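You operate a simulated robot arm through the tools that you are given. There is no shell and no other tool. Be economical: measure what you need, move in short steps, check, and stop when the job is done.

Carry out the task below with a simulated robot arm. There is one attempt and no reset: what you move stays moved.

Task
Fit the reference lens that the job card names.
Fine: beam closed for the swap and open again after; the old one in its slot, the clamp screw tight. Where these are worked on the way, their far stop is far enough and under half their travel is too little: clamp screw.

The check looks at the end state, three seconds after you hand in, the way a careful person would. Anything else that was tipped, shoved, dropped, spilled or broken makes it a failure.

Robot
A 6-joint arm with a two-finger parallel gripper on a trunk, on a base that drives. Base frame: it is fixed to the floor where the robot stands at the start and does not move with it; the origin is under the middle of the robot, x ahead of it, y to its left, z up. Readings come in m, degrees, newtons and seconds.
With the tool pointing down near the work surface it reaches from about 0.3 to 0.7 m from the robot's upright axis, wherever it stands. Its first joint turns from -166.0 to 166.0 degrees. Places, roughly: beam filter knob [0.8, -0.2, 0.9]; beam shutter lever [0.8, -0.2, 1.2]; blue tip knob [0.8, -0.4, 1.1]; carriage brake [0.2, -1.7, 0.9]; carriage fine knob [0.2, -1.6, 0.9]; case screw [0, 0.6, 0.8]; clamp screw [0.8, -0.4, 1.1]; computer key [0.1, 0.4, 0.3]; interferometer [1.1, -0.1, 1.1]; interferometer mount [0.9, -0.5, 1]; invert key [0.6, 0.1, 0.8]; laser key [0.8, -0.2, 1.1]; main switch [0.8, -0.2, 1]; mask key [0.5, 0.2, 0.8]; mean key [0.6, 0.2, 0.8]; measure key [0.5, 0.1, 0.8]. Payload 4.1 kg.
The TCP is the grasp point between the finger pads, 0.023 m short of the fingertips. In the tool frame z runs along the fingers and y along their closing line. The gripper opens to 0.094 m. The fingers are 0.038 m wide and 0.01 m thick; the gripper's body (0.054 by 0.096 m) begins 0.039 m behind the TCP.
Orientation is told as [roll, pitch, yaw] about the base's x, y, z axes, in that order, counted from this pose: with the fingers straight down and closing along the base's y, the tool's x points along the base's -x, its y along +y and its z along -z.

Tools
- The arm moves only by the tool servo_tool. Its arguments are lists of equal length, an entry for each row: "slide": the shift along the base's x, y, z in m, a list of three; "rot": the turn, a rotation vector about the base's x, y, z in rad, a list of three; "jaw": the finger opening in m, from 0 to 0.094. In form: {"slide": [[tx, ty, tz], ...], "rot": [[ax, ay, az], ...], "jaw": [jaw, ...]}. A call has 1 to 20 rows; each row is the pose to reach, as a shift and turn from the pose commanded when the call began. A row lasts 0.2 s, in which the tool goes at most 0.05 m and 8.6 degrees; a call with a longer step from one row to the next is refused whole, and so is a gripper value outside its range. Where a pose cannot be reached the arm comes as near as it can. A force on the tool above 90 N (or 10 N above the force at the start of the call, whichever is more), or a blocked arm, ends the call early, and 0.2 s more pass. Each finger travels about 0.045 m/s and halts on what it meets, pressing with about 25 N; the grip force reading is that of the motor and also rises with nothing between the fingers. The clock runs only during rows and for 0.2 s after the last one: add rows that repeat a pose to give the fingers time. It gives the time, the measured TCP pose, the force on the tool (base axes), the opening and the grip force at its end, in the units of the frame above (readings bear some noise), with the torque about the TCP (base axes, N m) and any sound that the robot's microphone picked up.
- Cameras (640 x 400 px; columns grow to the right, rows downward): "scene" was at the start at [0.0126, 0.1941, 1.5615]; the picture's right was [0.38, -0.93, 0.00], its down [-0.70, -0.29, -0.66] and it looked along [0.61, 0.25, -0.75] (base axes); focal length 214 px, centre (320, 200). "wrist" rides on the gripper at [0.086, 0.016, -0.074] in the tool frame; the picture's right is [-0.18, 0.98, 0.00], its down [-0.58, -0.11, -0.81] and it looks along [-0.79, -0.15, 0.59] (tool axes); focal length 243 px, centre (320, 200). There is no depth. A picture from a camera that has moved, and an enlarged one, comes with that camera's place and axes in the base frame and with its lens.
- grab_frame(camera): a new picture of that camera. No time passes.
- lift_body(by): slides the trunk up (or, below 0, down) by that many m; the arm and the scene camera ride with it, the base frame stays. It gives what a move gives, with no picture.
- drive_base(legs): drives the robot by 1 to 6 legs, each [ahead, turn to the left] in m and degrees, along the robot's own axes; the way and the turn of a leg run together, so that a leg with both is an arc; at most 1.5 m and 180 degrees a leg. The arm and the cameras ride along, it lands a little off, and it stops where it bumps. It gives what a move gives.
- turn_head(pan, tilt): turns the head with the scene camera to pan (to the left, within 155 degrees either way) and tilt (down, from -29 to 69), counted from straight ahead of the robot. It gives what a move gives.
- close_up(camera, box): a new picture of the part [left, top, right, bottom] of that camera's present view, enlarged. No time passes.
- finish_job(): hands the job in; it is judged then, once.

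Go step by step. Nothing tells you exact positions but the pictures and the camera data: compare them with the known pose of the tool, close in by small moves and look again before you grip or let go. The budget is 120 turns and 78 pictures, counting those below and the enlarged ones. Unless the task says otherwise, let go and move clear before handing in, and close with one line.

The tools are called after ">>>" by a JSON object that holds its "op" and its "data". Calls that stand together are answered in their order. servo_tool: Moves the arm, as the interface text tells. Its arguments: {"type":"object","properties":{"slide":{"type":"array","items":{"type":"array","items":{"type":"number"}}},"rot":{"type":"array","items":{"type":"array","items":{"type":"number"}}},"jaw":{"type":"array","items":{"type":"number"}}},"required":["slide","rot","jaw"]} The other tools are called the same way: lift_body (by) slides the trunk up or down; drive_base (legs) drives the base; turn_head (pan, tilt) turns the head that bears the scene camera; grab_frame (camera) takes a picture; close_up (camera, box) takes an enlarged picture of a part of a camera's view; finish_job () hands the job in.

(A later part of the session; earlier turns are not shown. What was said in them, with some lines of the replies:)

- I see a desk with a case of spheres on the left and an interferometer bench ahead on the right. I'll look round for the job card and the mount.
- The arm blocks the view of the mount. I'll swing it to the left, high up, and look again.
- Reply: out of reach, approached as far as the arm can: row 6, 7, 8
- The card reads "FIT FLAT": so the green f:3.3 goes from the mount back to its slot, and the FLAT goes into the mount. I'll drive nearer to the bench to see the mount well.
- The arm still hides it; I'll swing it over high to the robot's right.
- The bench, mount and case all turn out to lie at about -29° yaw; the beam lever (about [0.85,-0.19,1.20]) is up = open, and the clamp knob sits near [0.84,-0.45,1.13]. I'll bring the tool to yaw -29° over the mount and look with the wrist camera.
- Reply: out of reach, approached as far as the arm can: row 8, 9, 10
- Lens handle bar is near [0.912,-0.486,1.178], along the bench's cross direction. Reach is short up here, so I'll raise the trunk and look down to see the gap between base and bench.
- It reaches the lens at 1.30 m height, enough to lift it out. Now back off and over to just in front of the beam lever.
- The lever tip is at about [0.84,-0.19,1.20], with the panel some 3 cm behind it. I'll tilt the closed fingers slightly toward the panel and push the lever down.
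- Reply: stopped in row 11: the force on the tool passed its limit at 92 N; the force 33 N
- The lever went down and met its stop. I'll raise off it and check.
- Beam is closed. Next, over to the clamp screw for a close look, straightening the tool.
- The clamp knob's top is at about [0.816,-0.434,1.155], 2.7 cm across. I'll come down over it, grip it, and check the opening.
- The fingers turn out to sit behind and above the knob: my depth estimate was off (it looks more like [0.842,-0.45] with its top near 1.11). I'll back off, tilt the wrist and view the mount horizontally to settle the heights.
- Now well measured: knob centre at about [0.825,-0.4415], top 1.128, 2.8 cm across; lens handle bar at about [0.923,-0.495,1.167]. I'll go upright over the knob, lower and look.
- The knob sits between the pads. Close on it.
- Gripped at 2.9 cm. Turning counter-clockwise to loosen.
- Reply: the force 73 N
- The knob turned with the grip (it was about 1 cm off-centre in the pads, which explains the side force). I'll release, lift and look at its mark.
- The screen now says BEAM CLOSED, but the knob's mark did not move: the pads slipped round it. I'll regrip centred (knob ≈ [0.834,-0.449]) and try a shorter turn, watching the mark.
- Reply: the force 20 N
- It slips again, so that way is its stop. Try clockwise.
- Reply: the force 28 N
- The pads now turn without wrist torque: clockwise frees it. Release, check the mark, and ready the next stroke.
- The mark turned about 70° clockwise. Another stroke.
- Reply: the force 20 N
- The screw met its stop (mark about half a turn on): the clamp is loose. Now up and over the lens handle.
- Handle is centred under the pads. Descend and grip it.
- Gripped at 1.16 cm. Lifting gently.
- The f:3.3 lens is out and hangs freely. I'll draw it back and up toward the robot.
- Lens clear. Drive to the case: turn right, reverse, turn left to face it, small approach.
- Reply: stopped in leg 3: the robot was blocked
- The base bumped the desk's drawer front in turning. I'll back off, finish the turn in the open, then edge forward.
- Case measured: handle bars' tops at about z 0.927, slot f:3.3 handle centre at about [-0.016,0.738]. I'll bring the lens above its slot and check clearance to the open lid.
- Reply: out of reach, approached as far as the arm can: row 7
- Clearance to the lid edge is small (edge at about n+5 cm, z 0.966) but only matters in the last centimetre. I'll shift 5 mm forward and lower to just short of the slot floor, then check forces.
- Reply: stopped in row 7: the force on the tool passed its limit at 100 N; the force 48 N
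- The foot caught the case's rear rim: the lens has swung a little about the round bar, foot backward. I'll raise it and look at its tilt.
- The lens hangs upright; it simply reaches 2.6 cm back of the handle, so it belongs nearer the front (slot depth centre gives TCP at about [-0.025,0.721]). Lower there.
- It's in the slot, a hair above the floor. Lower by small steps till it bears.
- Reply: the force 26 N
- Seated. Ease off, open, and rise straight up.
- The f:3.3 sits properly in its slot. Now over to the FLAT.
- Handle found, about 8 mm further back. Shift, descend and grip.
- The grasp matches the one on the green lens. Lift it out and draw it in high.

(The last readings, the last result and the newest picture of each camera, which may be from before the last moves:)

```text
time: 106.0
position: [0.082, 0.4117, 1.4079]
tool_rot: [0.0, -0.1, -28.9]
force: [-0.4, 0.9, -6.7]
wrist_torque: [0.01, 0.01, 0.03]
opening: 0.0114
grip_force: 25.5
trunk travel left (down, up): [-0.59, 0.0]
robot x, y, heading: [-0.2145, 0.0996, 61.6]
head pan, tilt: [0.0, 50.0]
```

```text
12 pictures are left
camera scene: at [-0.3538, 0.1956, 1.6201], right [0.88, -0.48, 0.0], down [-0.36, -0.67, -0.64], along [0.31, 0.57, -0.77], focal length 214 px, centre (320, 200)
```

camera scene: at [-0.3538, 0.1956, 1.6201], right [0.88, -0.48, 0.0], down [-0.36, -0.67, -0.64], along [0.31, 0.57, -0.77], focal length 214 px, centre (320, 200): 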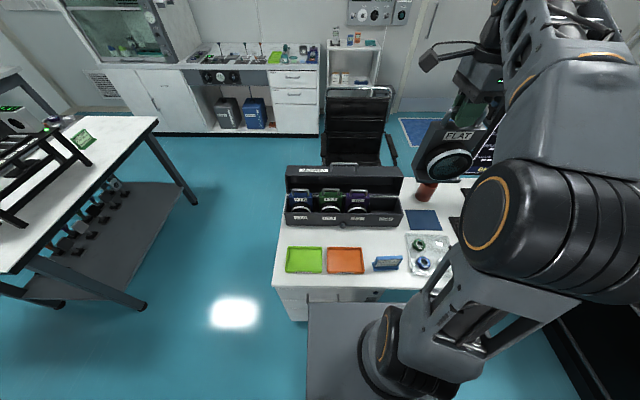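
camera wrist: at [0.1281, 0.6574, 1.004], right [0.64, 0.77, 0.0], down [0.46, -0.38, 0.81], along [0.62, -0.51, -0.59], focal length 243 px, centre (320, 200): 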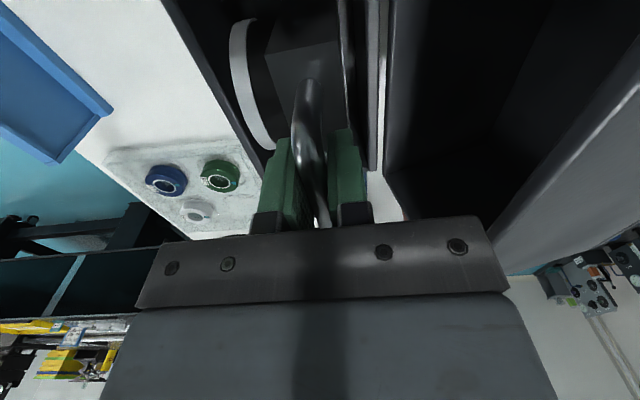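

Case looks right: three lenses in, FLAT held. Drive back to the bench by the reverse way.

>>> {"op": "drive_base", "data": {"legs": [[-0.12, 0], [0, -98.4], [0.708, 0], [0, 37.2]]}}

>>> {"op": "turn_head", "data": {"pan": -10, "tilt": 60}}

```text
time: 116.6
position: [0.7102, -0.5308, 1.4086]
tool_rot: [0.0, 0.0, -89.8]
force: [0.3, 0.6, -5.1]
wrist_torque: [0.05, 0.0, 0.03]
opening: 0.0115
grip_force: 25.3
trunk travel left (down, up): [-0.59, 0.0]
robot x, y, heading: [0.2947, -0.4181, 0.5]
head pan, tilt: [0.0, 50.0]
```

```text
time: 117.3
position: [0.7086, -0.5312, 1.4086]
tool_rot: [0.0, 0.0, -89.7]
force: [-0.2, 0.0, -5.1]
wrist_torque: [0.04, 0.0, 0.0]
opening: 0.0119
grip_force: 24.8
trunk travel left (down, up): [-0.59, 0.0]
robot x, y, heading: [0.2941, -0.4189, 0.4]
head pan, tilt: [-10.0, 60.0]
```

Turn the tool back to the bench's yaw and line up at the point the green lens was drawn back to.

>>> {"op": "servo_tool", "data": {"slide": [[0, 0.01, 0], [0.004, 0.025, 0], [0.01, 0.04, 0.002], [0.015, 0.055, 0.004], [0.02, 0.07, 0.006], [0.025, 0.085, 0.008], [0.03, 0.095, 0.009], [0.0335, 0.101, 0.0095], [0.0335, 0.101, 0.0095], [0.0335, 0.101, 0.0095]], "rot": [[0, 0, 0.12], [0, 0, 0.24], [0, 0, 0.36], [0, 0, 0.48], [0, 0, 0.6], [0, 0, 0.72], [0, 0, 0.84], [0, 0, 0.96], [0, 0, 1.061], [0, 0, 1.061]], "jaw": [0, 0, 0, 0, 0, 0, 0, 0, 0, 0]}}

```text
time: 119.5
position: [0.7427, -0.4293, 1.4183]
tool_rot: [0.0, 0.0, -29.0]
force: [0.6, 0.3, -5.3]
wrist_torque: [0.03, 0.01, -0.01]
opening: 0.0114
grip_force: 24.8
trunk travel left (down, up): [-0.59, 0.0]
robot x, y, heading: [0.2869, -0.4207, 0.7]
head pan, tilt: [-10.0, 60.0]
```

>>> {"op": "servo_tool", "data": {"slide": [[0.035, -0.004, -0.005], [0.065, -0.009, -0.02], [0.095, -0.019, -0.04], [0.123, -0.034, -0.065], [0.147, -0.046, -0.09], [0.167, -0.057, -0.115], [0.1815, -0.0644, -0.13], [0.1815, -0.0644, -0.13]], "rot": [[0, 0, 0], [0, 0, 0], [0, 0, 0], [0, 0, 0], [0, 0, 0], [0, 0, 0], [0, 0, 0], [0, 0, 0]], "jaw": [0, 0, 0, 0, 0, 0, 0, 0]}}

>>> {"op": "grab_frame", "data": {"camera": "wrist"}}

```text
time: 121.3
position: [0.9234, -0.4945, 1.2859]
tool_rot: [0.0, 0.0, -28.9]
force: [-0.5, 0.1, -5.2]
wrist_torque: [0.07, 0.01, -0.01]
opening: 0.0114
grip_force: 24.8
trunk travel left (down, up): [-0.59, 0.0]
robot x, y, heading: [0.2908, -0.4237, 0.6]
head pan, tilt: [-10.0, 60.0]
```

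```text
11 pictures are left
camera wrist: at [0.8555, -0.4386, 1.3612], right [0.64, 0.77, 0.0], down [0.46, -0.38, 0.81], along [0.62, -0.51, -0.59], focal length 243 px, centre (320, 200)
```

wrist: 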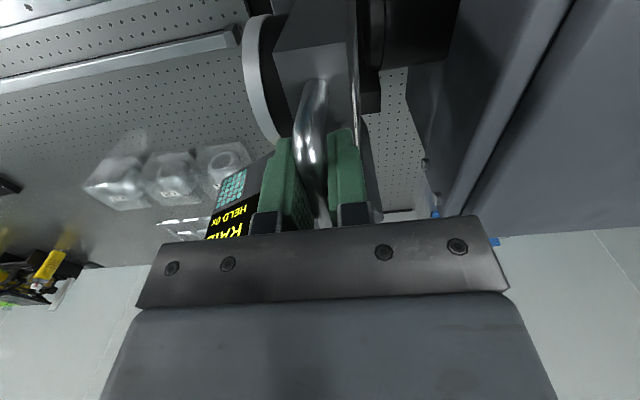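

Aligned with where the green lens came out. Lower gently.

>>> {"op": "servo_tool", "data": {"slide": [[0, 0.0008, -0.015], [0, 0.0008, -0.03], [0, 0.0008, -0.045], [0, 0.0008, -0.06], [0, 0.0008, -0.07], [0, 0.0008, -0.08], [0, 0.0008, -0.09], [0, 0.0008, -0.1], [0, 0.0008, -0.108], [0, 0.0008, -0.108]], "rot": [[0, 0, 0], [0, 0, 0], [0, 0, 0], [0, 0, 0], [0, 0, 0], [0, 0, 0], [0, 0, 0], [0, 0, 0], [0, 0, 0], [0, 0, 0]], "jaw": [0, 0, 0, 0, 0, 0, 0, 0, 0, 0]}}

```text
time: 123.5
position: [0.9241, -0.4944, 1.1832]
tool_rot: [0.1, -0.3, -29.1]
force: [0.4, -4.1, 14.0]
wrist_torque: [0.29, 0.4, 0.12]
opening: 0.0117
grip_force: 25.0
trunk travel left (down, up): [-0.59, 0.0]
robot x, y, heading: [0.2917, -0.4223, 0.4]
head pan, tilt: [-10.0, 60.0]
```

It touched about 2 cm above the seat, at the near/interferometer-side corner. Raise a little, shift away from that corner by a few mm and retry.

>>> {"op": "servo_tool", "data": {"slide": [[0, 0, 0.015], [0.0012, -0.004, 0.015], [0.0012, -0.004, 0.005], [0.0012, -0.004, 0], [0.0012, -0.004, -0.005], [0.0012, -0.004, -0.01], [0.0012, -0.004, -0.01]], "rot": [[0, 0, 0], [0, 0, 0], [0, 0, 0], [0, 0, 0], [0, 0, 0], [0, 0, 0], [0, 0, 0]], "jaw": [0, 0, 0, 0, 0, 0, 0]}}

>>> {"op": "close_up", "data": {"camera": "scene", "box": [290, 50, 390, 140]}}

```text
time: 125.1
position: [0.9243, -0.4992, 1.1752]
tool_rot: [0.2, -0.6, -29.0]
force: [2.0, -12.2, 44.5]
wrist_torque: [0.44, 0.31, -0.12]
opening: 0.0117
grip_force: 25.0
trunk travel left (down, up): [-0.59, 0.0]
robot x, y, heading: [0.2918, -0.4211, 0.4]
head pan, tilt: [-10.0, 60.0]
```

```text
4.44 times, centred on (340, 95) of scene
camera zoom: at [0.2931, -0.2665, 1.6082], right [-0.16, -0.99, 0.0], down [-0.85, 0.14, -0.5], along [0.5, -0.08, -0.86], focal length 953 px, centre (231, 667)
```

zoom: 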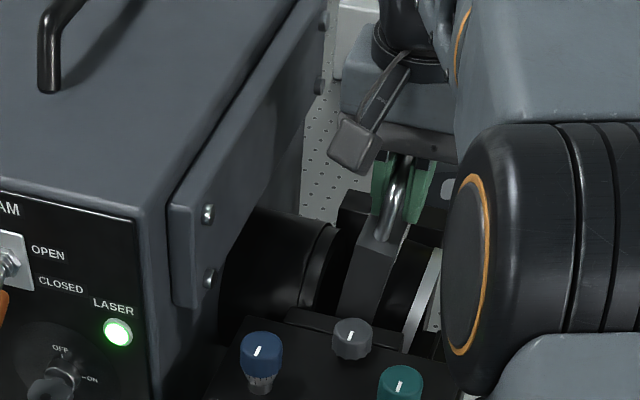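

I suspect the lens hangs tilted a few degrees about the round bar (foot toward the interferometer). Raise clear and measure that tilt.

>>> {"op": "servo_tool", "data": {"slide": [[0, 0.002, 0.02], [0, 0.004, 0.04], [0, 0.004, 0.05], [0, 0.004, 0.05]], "rot": [[0, 0, 0], [0, 0, 0], [0, 0, 0], [0, 0, 0]], "jaw": [0, 0, 0, 0]}}

>>> {"op": "close_up", "data": {"camera": "wrist", "box": [200, 0, 440, 200]}}

```text
time: 126.1
position: [0.9266, -0.4933, 1.2184]
tool_rot: [0.0, 0.2, -28.9]
force: [0.1, -1.0, -5.5]
wrist_torque: [-0.01, 0.03, 0.02]
opening: 0.0117
grip_force: 24.6
trunk travel left (down, up): [-0.59, 0.0]
robot x, y, heading: [0.2918, -0.4169, 0.7]
head pan, tilt: [-10.0, 60.0]
```

```text
2.00 times, centred on (320, 100) of wrist
camera zoom: at [0.8571, -0.4373, 1.2938], right [0.64, 0.77, 0.0], down [0.46, -0.38, 0.81], along [0.62, -0.51, -0.59], focal length 485 px, centre (320, 400)
```

zoom: 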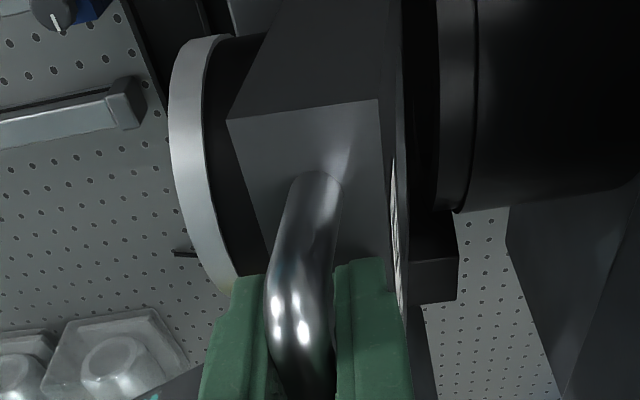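

The lens is tilted about 7° in the grip. I'll tilt the tool to bring it upright and lower again.

>>> {"op": "servo_tool", "data": {"slide": [[-0.001, 0, 0], [-0.002, 0, 0], [-0.002, 0, -0.015], [-0.002, 0, -0.025], [-0.002, 0, -0.032], [-0.002, 0, -0.038], [-0.002, 0, -0.043], [-0.002, 0, -0.046], [-0.002, 0, -0.046]], "rot": [[-0.05, 0.028, 0], [-0.105, 0.058, 0], [-0.105, 0.058, 0], [-0.105, 0.058, 0], [-0.105, 0.058, 0], [-0.105, 0.058, 0], [-0.105, 0.058, 0], [-0.105, 0.058, 0], [-0.105, 0.058, 0]], "jaw": [0, 0, 0, 0, 0, 0, 0, 0, 0]}}

```text
time: 128.1
position: [0.9242, -0.4933, 1.1725]
tool_rot: [-6.9, -0.1, -28.9]
force: [0.6, 0.9, -5.7]
wrist_torque: [0.06, 0.01, 0.0]
opening: 0.0116
grip_force: 24.8
trunk travel left (down, up): [-0.59, 0.0]
robot x, y, heading: [0.2912, -0.4227, 0.7]
head pan, tilt: [-10.0, 60.0]
```

Now it passes freely to 1.172. The last centimetre in small steps.

>>> {"op": "servo_tool", "data": {"slide": [[0, 0, -0.003], [0, 0, -0.006], [0, 0, -0.009], [0, 0, -0.011], [0, 0, -0.011]], "rot": [[0, 0, 0], [0, 0, 0], [0, 0, 0], [0, 0, 0], [0, 0, 0]], "jaw": [0, 0, 0, 0, 0]}}

```text
time: 129.3
position: [0.9235, -0.4943, 1.1613]
tool_rot: [-6.9, 0.0, -28.9]
force: [0.1, -0.4, -5.6]
wrist_torque: [0.09, 0.01, 0.0]
opening: 0.0117
grip_force: 25.6
trunk travel left (down, up): [-0.59, 0.0]
robot x, y, heading: [0.2908, -0.4167, 0.7]
head pan, tilt: [-10.0, 60.0]
```

>>> {"op": "servo_tool", "data": {"slide": [[0, 0, -0.002], [0, 0, -0.004], [0, 0, -0.006], [0, 0, -0.008], [0, 0, -0.008]], "rot": [[0, 0, 0], [0, 0, 0], [0, 0, 0], [0, 0, 0], [0, 0, 0]], "jaw": [0, 0, 0, 0, 0]}}

```text
time: 130.5
position: [0.9247, -0.4915, 1.1569]
tool_rot: [-6.7, -0.2, -28.9]
force: [5.8, 2.3, 16.7]
wrist_torque: [0.2, 0.41, -0.14]
opening: 0.0116
grip_force: 24.9
trunk travel left (down, up): [-0.59, 0.0]
robot x, y, heading: [0.2918, -0.421, 1.0]
head pan, tilt: [-10.0, 60.0]
```

Seated at 1.157. Release and rise.

>>> {"op": "servo_tool", "data": {"slide": [[0, 0, 0.003], [0, 0, 0.003], [0, 0, 0.003], [0, 0, 0.003], [0, 0, 0.02], [0, 0, 0.05], [0, 0, 0.08], [0, 0, 0.1], [-0.03, 0.016, 0.11], [-0.06, 0.032, 0.11], [-0.09, 0.045, 0.1], [-0.09, 0.045, 0.08]], "rot": [[0, 0, 0], [0, 0, 0], [0, 0, 0], [0, 0, 0], [0, 0, 0], [0, 0, 0], [0.05, -0.028, 0], [0.105, -0.058, 0], [0.105, -0.058, 0.15], [0.105, -0.058, 0.3], [0.105, -0.058, 0.45], [0.105, -0.058, 0.45]], "jaw": [0.015, 0.03, 0.04, 0.04, 0.04, 0.04, 0.046, 0.046, 0.046, 0.046, 0.046, 0.046]}}

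>>> {"op": "close_up", "data": {"camera": "scene", "box": [290, 50, 390, 140]}}

```text
time: 133.1
position: [0.8332, -0.4472, 1.2346]
tool_rot: [-0.2, -1.6, -3.1]
force: [0.1, -0.4, -0.1]
wrist_torque: [0.02, 0.01, 0.01]
opening: 0.0458
grip_force: 0.0
trunk travel left (down, up): [-0.59, 0.0]
robot x, y, heading: [0.2942, -0.4201, 0.8]
head pan, tilt: [-10.0, 60.0]
```

```text
4.44 times, centred on (340, 95) of scene
camera zoom: at [0.2972, -0.2647, 1.6076], right [-0.16, -0.99, 0.0], down [-0.85, 0.14, -0.5], along [0.49, -0.08, -0.87], focal length 953 px, centre (231, 667)
```

zoom: 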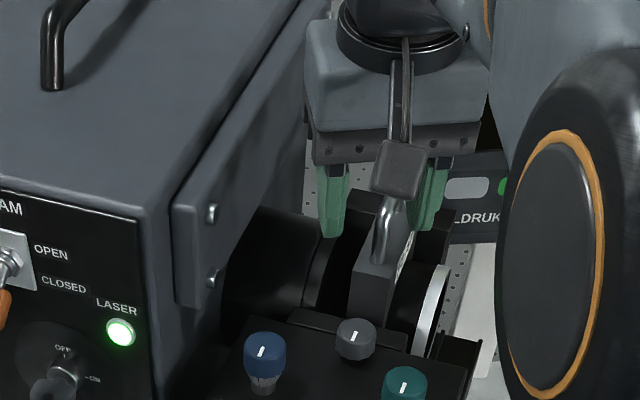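

The FLAT sits in the mount just as the green did. Now tighten the clamp counter-clockwise: line up at yaw -63°, lower and grip.

>>> {"op": "servo_tool", "data": {"slide": [[0, 0, 0], [0.001, 0, 0], [0.002, -0.001, 0], [0.002, -0.001, 0], [0.002, -0.001, 0], [0.002, -0.001, 0], [0.002, -0.001, 0], [0.002, -0.001, 0], [0.002, -0.001, -0.03], [0.002, -0.001, -0.07], [0.002, -0.001, -0.108], [0.002, -0.001, -0.108], [0.002, -0.001, -0.108], [0.002, -0.001, -0.108], [0.002, -0.001, -0.108]], "rot": [[0.005, 0.028, -0.12], [0.005, 0.028, -0.26], [0.005, 0.028, -0.4], [0.005, 0.028, -0.54], [0.005, 0.028, -0.68], [0.005, 0.028, -0.82], [0.005, 0.028, -0.94], [0.005, 0.028, -1.05], [0.005, 0.028, -1.05], [0.005, 0.028, -1.05], [0.005, 0.028, -1.05], [0.005, 0.028, -1.05], [0.005, 0.028, -1.05], [0.005, 0.028, -1.05], [0.005, 0.028, -1.05]], "jaw": [0.046, 0.046, 0.046, 0.046, 0.046, 0.046, 0.046, 0.046, 0.046, 0.046, 0.046, 0.03, 0.01, 0, 0]}}

```text
time: 136.3
position: [0.8382, -0.4488, 1.1271]
tool_rot: [-0.7, -0.2, -63.3]
force: [18.3, 5.8, -1.9]
wrist_torque: [0.04, -1.66, 0.0]
opening: 0.0284
grip_force: 44.9
trunk travel left (down, up): [-0.59, 0.0]
robot x, y, heading: [0.2962, -0.421, 0.7]
head pan, tilt: [-10.0, 60.0]
```

>>> {"op": "servo_tool", "data": {"slide": [[0.001, 0, 0], [0.001, 0, 0], [0.001, 0, 0], [0.001, 0, 0], [0.001, 0, 0], [0.001, 0, 0], [0.001, 0, 0], [0.001, 0, 0], [0.001, 0, 0], [0.001, 0, 0], [0.001, 0, 0], [0.001, 0, 0], [0.001, 0, 0], [0.001, 0, 0]], "rot": [[0, 0, 0.13], [0, 0, 0.26], [0, 0, 0.39], [0, 0, 0.52], [0, 0, 0.65], [0, 0, 0.78], [0, 0, 0.91], [0, 0, 1.04], [0, 0, 1.17], [0, 0, 1.3], [0, 0, 1.43], [0, 0, 1.56], [0, 0, 1.69], [0, 0, 1.69]], "jaw": [0, 0, 0, 0, 0, 0, 0, 0, 0, 0, 0, 0, 0, 0]}}

>>> {"op": "servo_tool", "data": {"slide": [[0, 0, 0], [0, 0, 0], [0, 0, 0.03], [0, 0, 0.045], [0, 0, 0.045], [0, 0, 0.045], [0, 0, 0.045], [0, 0, 0.045], [0, 0, 0.045], [0, 0, 0.045], [0, 0, 0.045], [0, 0, 0.045], [0, 0, 0.045], [0, 0, 0.045], [0, 0, 0.045], [0, 0, 0.045], [0, 0, 0.045]], "rot": [[0, 0, 0], [0, 0, 0], [0, 0, 0], [0, 0, -0.13], [0, 0, -0.26], [0, 0, -0.39], [0, 0, -0.52], [0, 0, -0.65], [0, 0, -0.78], [0, 0, -0.91], [0, 0, -1.04], [0, 0, -1.17], [0, 0, -1.3], [0, 0, -1.43], [0, 0, -1.56], [0, 0, -1.69], [0, 0, -1.69]], "jaw": [0.035, 0.046, 0.046, 0.046, 0.046, 0.046, 0.046, 0.046, 0.046, 0.046, 0.046, 0.046, 0.046, 0.046, 0.046, 0.046, 0.046]}}

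>>> {"op": "close_up", "data": {"camera": "scene", "box": [320, 100, 390, 150]}}

```text
time: 139.3
position: [0.8386, -0.447, 1.1267]
tool_rot: [-0.9, -0.1, 33.6]
force: [20.6, 10.9, 13.8]
wrist_torque: [1.19, -0.23, 0.02]
opening: 0.0284
grip_force: 45.1
trunk travel left (down, up): [-0.59, 0.0]
robot x, y, heading: [0.295, -0.4203, 0.6]
head pan, tilt: [-10.0, 60.0]
```

```text
time: 142.9
position: [0.8366, -0.4504, 1.172]
tool_rot: [-0.8, -0.1, -63.5]
force: [-0.3, -0.5, -0.1]
wrist_torque: [0.01, 0.02, -0.02]
opening: 0.046
grip_force: 0.1
trunk travel left (down, up): [-0.59, 0.0]
robot x, y, heading: [0.2911, -0.4195, 0.6]
head pan, tilt: [-10.0, 60.0]
```

```text
8.00 times, centred on (355, 125) of scene
camera zoom: at [0.297, -0.2646, 1.6076], right [-0.16, -0.99, 0.0], down [-0.85, 0.14, -0.5], along [0.49, -0.08, -0.87], focal length 1716 px, centre (40, 800)
```

zoom: 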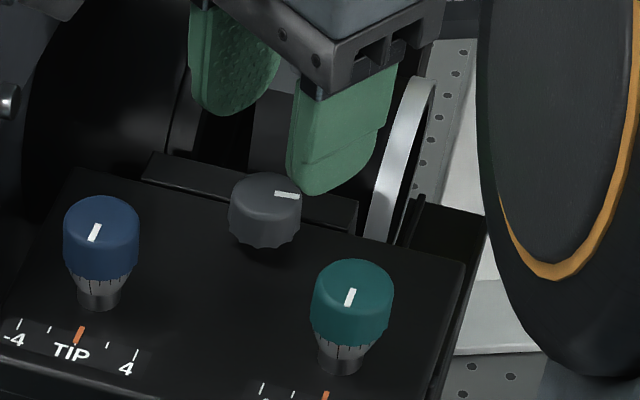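

The mark has come most of the way back. One more full stroke to its stop.

>>> {"op": "servo_tool", "data": {"slide": [[0, 0, -0.045], [0, 0, -0.045], [0, 0, -0.045], [0, 0, -0.045], [0, 0, -0.045], [0, 0, -0.045], [0, 0, -0.045], [0, 0, -0.045], [0, 0, -0.045], [0, 0, -0.045], [0, 0, -0.045], [0, 0, -0.045], [0, 0, -0.045], [0, 0, -0.045], [0, 0, -0.045], [0, 0, -0.045], [0, 0, -0.045], [0, 0, -0.045]], "rot": [[0, 0, 0], [0, 0, 0], [0, 0, 0], [0, 0, 0], [0, 0, 0.13], [0, 0, 0.26], [0, 0, 0.39], [0, 0, 0.52], [0, 0, 0.65], [0, 0, 0.78], [0, 0, 0.91], [0, 0, 1.04], [0, 0, 1.17], [0, 0, 1.3], [0, 0, 1.43], [0, 0, 1.56], [0, 0, 1.69], [0, 0, 1.69]], "jaw": [0.046, 0.02, 0, 0, 0, 0, 0, 0, 0, 0, 0, 0, 0, 0, 0, 0, 0, 0]}}

>>> {"op": "servo_tool", "data": {"slide": [[0, 0, 0], [0, 0, 0], [0, 0, 0.03], [0, 0, 0.07], [0, 0, 0.1], [0, 0, 0.1]], "rot": [[0, 0, 0], [0, 0, 0], [0, 0, 0], [0, 0, 0], [0, 0, 0], [0, 0, 0]], "jaw": [0.035, 0.046, 0.046, 0.046, 0.046, 0.046]}}

>>> {"op": "close_up", "data": {"camera": "scene", "box": [320, 100, 390, 150]}}

```text
time: 146.7
position: [0.836, -0.4483, 1.1257]
tool_rot: [-0.7, 0.2, 33.5]
force: [-2.6, 7.4, -12.7]
wrist_torque: [0.39, 0.91, -0.47]
opening: 0.029
grip_force: 44.8
trunk travel left (down, up): [-0.59, 0.0]
robot x, y, heading: [0.2968, -0.4201, 0.7]
head pan, tilt: [-10.0, 60.0]
```

```text
time: 148.1
position: [0.8368, -0.4523, 1.226]
tool_rot: [-0.7, -0.1, 33.5]
force: [0.4, -0.9, 0.4]
wrist_torque: [0.01, -0.06, 0.0]
opening: 0.0461
grip_force: 0.0
trunk travel left (down, up): [-0.59, 0.0]
robot x, y, heading: [0.2917, -0.4166, 0.8]
head pan, tilt: [-10.0, 60.0]
```

```text
8.00 times, centred on (355, 125) of scene
camera zoom: at [0.297, -0.2645, 1.6076], right [-0.16, -0.99, 0.0], down [-0.85, 0.14, -0.5], along [0.49, -0.08, -0.87], focal length 1716 px, centre (40, 800)
```

zoom: 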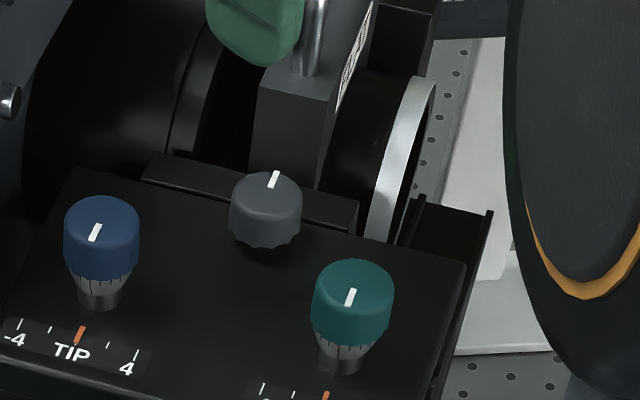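

Clamp is back at its tight stop, Tip and Lean untouched. Next, reopen the beam: back off and turn the tool toward the lever.

>>> {"op": "servo_tool", "data": {"slide": [[-0.03, 0.016, 0.02], [-0.06, 0.033, 0.03], [-0.09, 0.05, 0.03], [-0.12, 0.07, 0.03], [-0.14, 0.1, 0.03], [-0.15, 0.13, 0.02], [-0.155, 0.16, 0.01], [-0.1576, 0.1928, 0], [-0.1576, 0.1928, 0], [-0.1576, 0.1928, 0]], "rot": [[0, 0, -0.12], [0, 0, -0.24], [0, 0, -0.36], [0, 0, -0.48], [0, 0, -0.6], [0, 0, -0.72], [0, 0, -0.84], [0, 0, -0.96], [0, 0, -1.09], [0, 0, -1.09]], "jaw": [0.046, 0.03, 0.01, 0, 0, 0, 0, 0, 0, 0]}}

>>> {"op": "servo_tool", "data": {"slide": [[0.0, 0.01, 0], [0.005, 0.03, 0], [0.01, 0.05, -0.01], [0.02, 0.07, -0.02], [0.03, 0.085, -0.03], [0.04, 0.1, -0.04], [0.05, 0.115, -0.05], [0.058, 0.125, -0.06], [0.0645, 0.132, -0.07], [0.0645, 0.132, -0.08], [0.0645, 0.132, -0.08]], "rot": [[-0.063, -0.114, 0], [-0.125, -0.228, 0], [-0.188, -0.342, 0], [-0.251, -0.456, 0], [-0.313, -0.569, 0], [-0.376, -0.683, 0], [-0.439, -0.797, 0], [-0.501, -0.911, 0], [-0.564, -1.025, 0], [-0.627, -1.139, 0], [-0.627, -1.139, 0]], "jaw": [0, 0, 0, 0, 0, 0, 0, 0, 0, 0, 0]}}

>>> {"op": "grab_frame", "data": {"camera": "wrist"}}

```text
time: 150.3
position: [0.6796, -0.2559, 1.2252]
tool_rot: [-0.9, -0.1, -29.1]
force: [0.0, -0.4, 0.0]
wrist_torque: [0.05, 0.02, 0.02]
opening: 0.0
grip_force: 24.7
trunk travel left (down, up): [-0.59, 0.0]
robot x, y, heading: [0.2937, -0.4206, 0.6]
head pan, tilt: [-10.0, 60.0]
```

```text
time: 152.7
position: [0.743, -0.1242, 1.1459]
tool_rot: [-0.2, -74.7, -29.5]
force: [0.4, 0.3, -0.6]
wrist_torque: [-0.01, 0.03, -0.01]
opening: 0.0003
grip_force: 24.9
trunk travel left (down, up): [-0.59, 0.0]
robot x, y, heading: [0.2903, -0.4168, 0.6]
head pan, tilt: [-10.0, 60.0]
```

```text
5 pictures are left
camera wrist: at [0.668, -0.0629, 1.0825], right [0.53, 0.83, 0.18], down [-0.6, 0.21, 0.77], along [0.6, -0.51, 0.61], focal length 243 px, centre (320, 200)
```

wrist: 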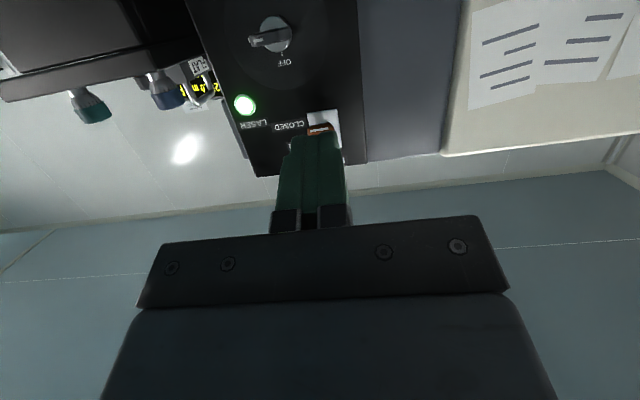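

The lever tip is at about z 1.168, just ahead and above. Slide the closed fingers beneath it and push up.

>>> {"op": "servo_tool", "data": {"slide": [[0.02, -0.012, -0.014], [0.05, -0.03, -0.014], [0.075, -0.045, -0.014], [0.0962, -0.0575, -0.014], [0.0962, -0.0575, -0.005], [0.0962, -0.0575, 0.005], [0.0962, -0.0575, 0.015], [0.0962, -0.0575, 0.025], [0.0962, -0.0575, 0.035], [0.0962, -0.0575, 0.045], [0.0962, -0.0575, 0.053], [0.0962, -0.0575, 0.053]], "rot": [[0, 0, 0], [0, 0, 0], [0, 0, 0], [0, 0, 0], [0, 0, 0], [0, 0, 0], [0, 0, 0], [0, 0, 0], [0, 0, 0], [0, 0, 0], [0, 0, 0], [0, 0, 0]], "jaw": [0, 0, 0, 0, 0, 0, 0, 0, 0, 0, 0, 0]}}

```text
time: 155.1
position: [0.8349, -0.1824, 1.1742]
tool_rot: [-6.1, -72.5, -23.9]
force: [-4.7, 0.3, -21.0]
wrist_torque: [0.31, 0.29, 0.25]
opening: 0.0
grip_force: 25.0
trunk travel left (down, up): [-0.59, 0.0]
robot x, y, heading: [0.2883, -0.4192, 0.5]
head pan, tilt: [-10.0, 60.0]
heard: click
stopped in row 11: the force on the tool passed its limit at 94 N (the readings are from after the stop); the commanded pose is now the measured one
```

A click at the stop: the lever has gone over. Ease down, back away, and check.

>>> {"op": "servo_tool", "data": {"slide": [[0, 0, -0.008], [-0.03, 0.016, -0.012], [-0.07, 0.038, -0.012], [-0.11, 0.06, -0.01], [-0.15, 0.08, 0], [-0.18, 0.095, 0.02], [-0.18, 0.095, 0.04], [-0.18, 0.095, 0.04]], "rot": [[0, 0, 0], [0, 0, 0], [0, 0, 0], [0, 0, 0], [0, 0, 0], [0.06, 0.11, 0], [0.12, 0.22, 0], [0.12, 0.22, 0]], "jaw": [0, 0, 0, 0, 0, 0, 0, 0]}}

>>> {"op": "turn_head", "data": {"pan": -5, "tilt": 42}}

>>> {"op": "grab_frame", "data": {"camera": "scene"}}

```text
time: 156.8
position: [0.6555, -0.0892, 1.216]
tool_rot: [-3.5, -58.5, -26.4]
force: [0.6, 0.9, 0.3]
wrist_torque: [-0.02, 0.0, -0.01]
opening: 0.0
grip_force: 24.6
trunk travel left (down, up): [-0.59, 0.0]
robot x, y, heading: [0.2908, -0.4206, 0.6]
head pan, tilt: [-10.0, 60.0]
```

```text
time: 157.7
position: [0.6558, -0.0885, 1.2158]
tool_rot: [-3.4, -58.6, -26.5]
force: [-0.1, 0.7, 0.2]
wrist_torque: [-0.01, -0.01, 0.01]
opening: 0.0
grip_force: 24.6
trunk travel left (down, up): [-0.59, 0.0]
robot x, y, heading: [0.2894, -0.4151, 0.6]
head pan, tilt: [-5.0, 42.0]
```

```text
4 pictures are left
camera scene: at [0.3143, -0.2599, 1.6313], right [-0.07, -1.0, 0.0], down [-0.67, 0.05, -0.74], along [0.74, -0.06, -0.67], focal length 214 px, centre (320, 200)
```

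scene: 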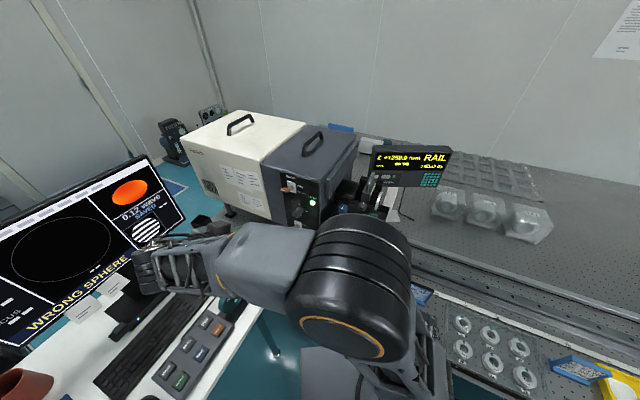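

The monitor no longer shows BEAM CLOSED. I'll check the lever closely, and re-read the desk card's title from this flatter angle to be sure it is the job card.

>>> {"op": "close_up", "data": {"camera": "scene", "box": [260, 150, 400, 235]}}

>>> {"op": "turn_head", "data": {"pan": 112, "tilt": 48}}

>>> {"op": "close_up", "data": {"camera": "scene", "box": [220, 100, 420, 260]}}

```text
4.57 times, centred on (330, 192) of scene
camera zoom: at [0.3143, -0.2599, 1.6313], right [-0.07, -1.0, 0.0], down [-0.67, 0.05, -0.74], along [0.74, -0.06, -0.67], focal length 980 px, centre (274, 234)
```

zoom: 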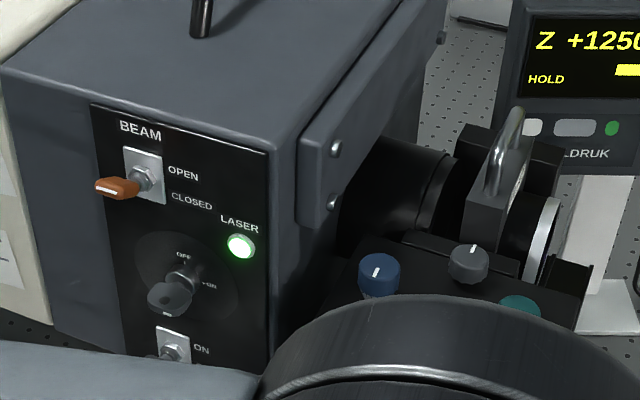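

```text
time: 159.6
position: [0.6561, -0.0893, 1.2159]
tool_rot: [-3.5, -58.6, -26.5]
force: [0.2, -0.9, 0.1]
wrist_torque: [0.04, 0.0, 0.01]
opening: 0.0
grip_force: 25.2
trunk travel left (down, up): [-0.59, 0.0]
robot x, y, heading: [0.2932, -0.4208, 0.8]
head pan, tilt: [112.0, 48.0]
```

```text
2.50 times, centred on (320, 180) of scene
camera zoom: at [0.2006, -0.1809, 1.6229], right [0.92, 0.39, 0.0], down [0.29, -0.69, -0.67], along [-0.26, 0.62, -0.74], focal length 536 px, centre (320, 250)
```

zoom: 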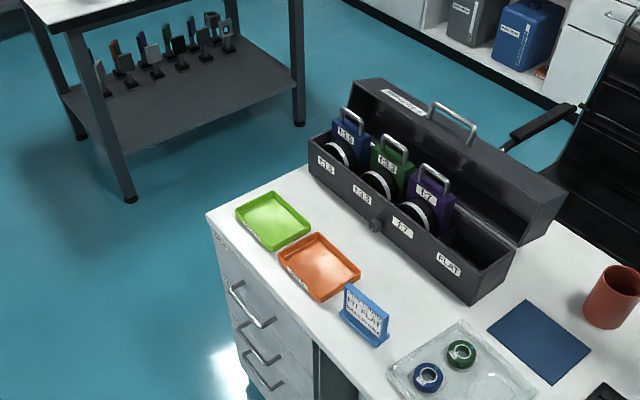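

>>> {"op": "close_up", "data": {"camera": "scene", "box": [324, 210, 352, 242]}}

```text
12.50 times, centred on (338, 226) of scene
camera zoom: at [0.2006, -0.1809, 1.6229], right [0.92, 0.39, 0.0], down [0.29, -0.69, -0.67], along [-0.26, 0.62, -0.74], focal length 2681 px, centre (95, -125)
```

zoom: 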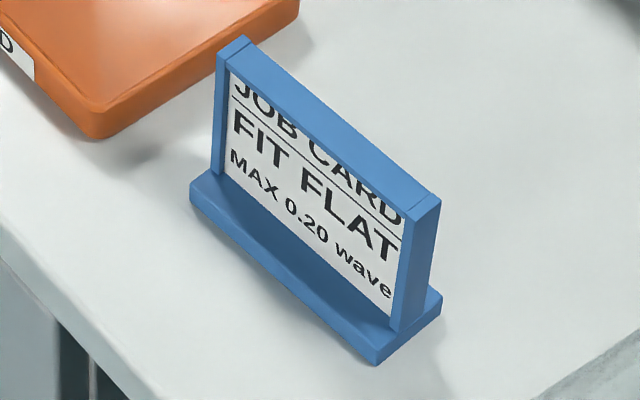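

The card reads "JOB CARD – FIT FLAT". The FLAT is in the mount with the clamp tight, the f:3.3 is in its slot, the beam lever is open, and the arm is clear and holding nothing.

>>> {"op": "finish_job", "data": {}}

```text
The job is handed in.
```

The FLAT named on the job card is fitted and clamped tight, the old f:3.3 lens is back in its slot in the case, and the beam, closed for the swap, is open again. The base bumped the desk's drawer front once while turning, and the f:3.3 caught the case's rear rim on the first try. In the later pictures nothing looks shifted. The monitor now reads "WRONG SPHERE" where it showed "TOO MANY LINES" before the swap. I left that because the card asks for the FLAT.
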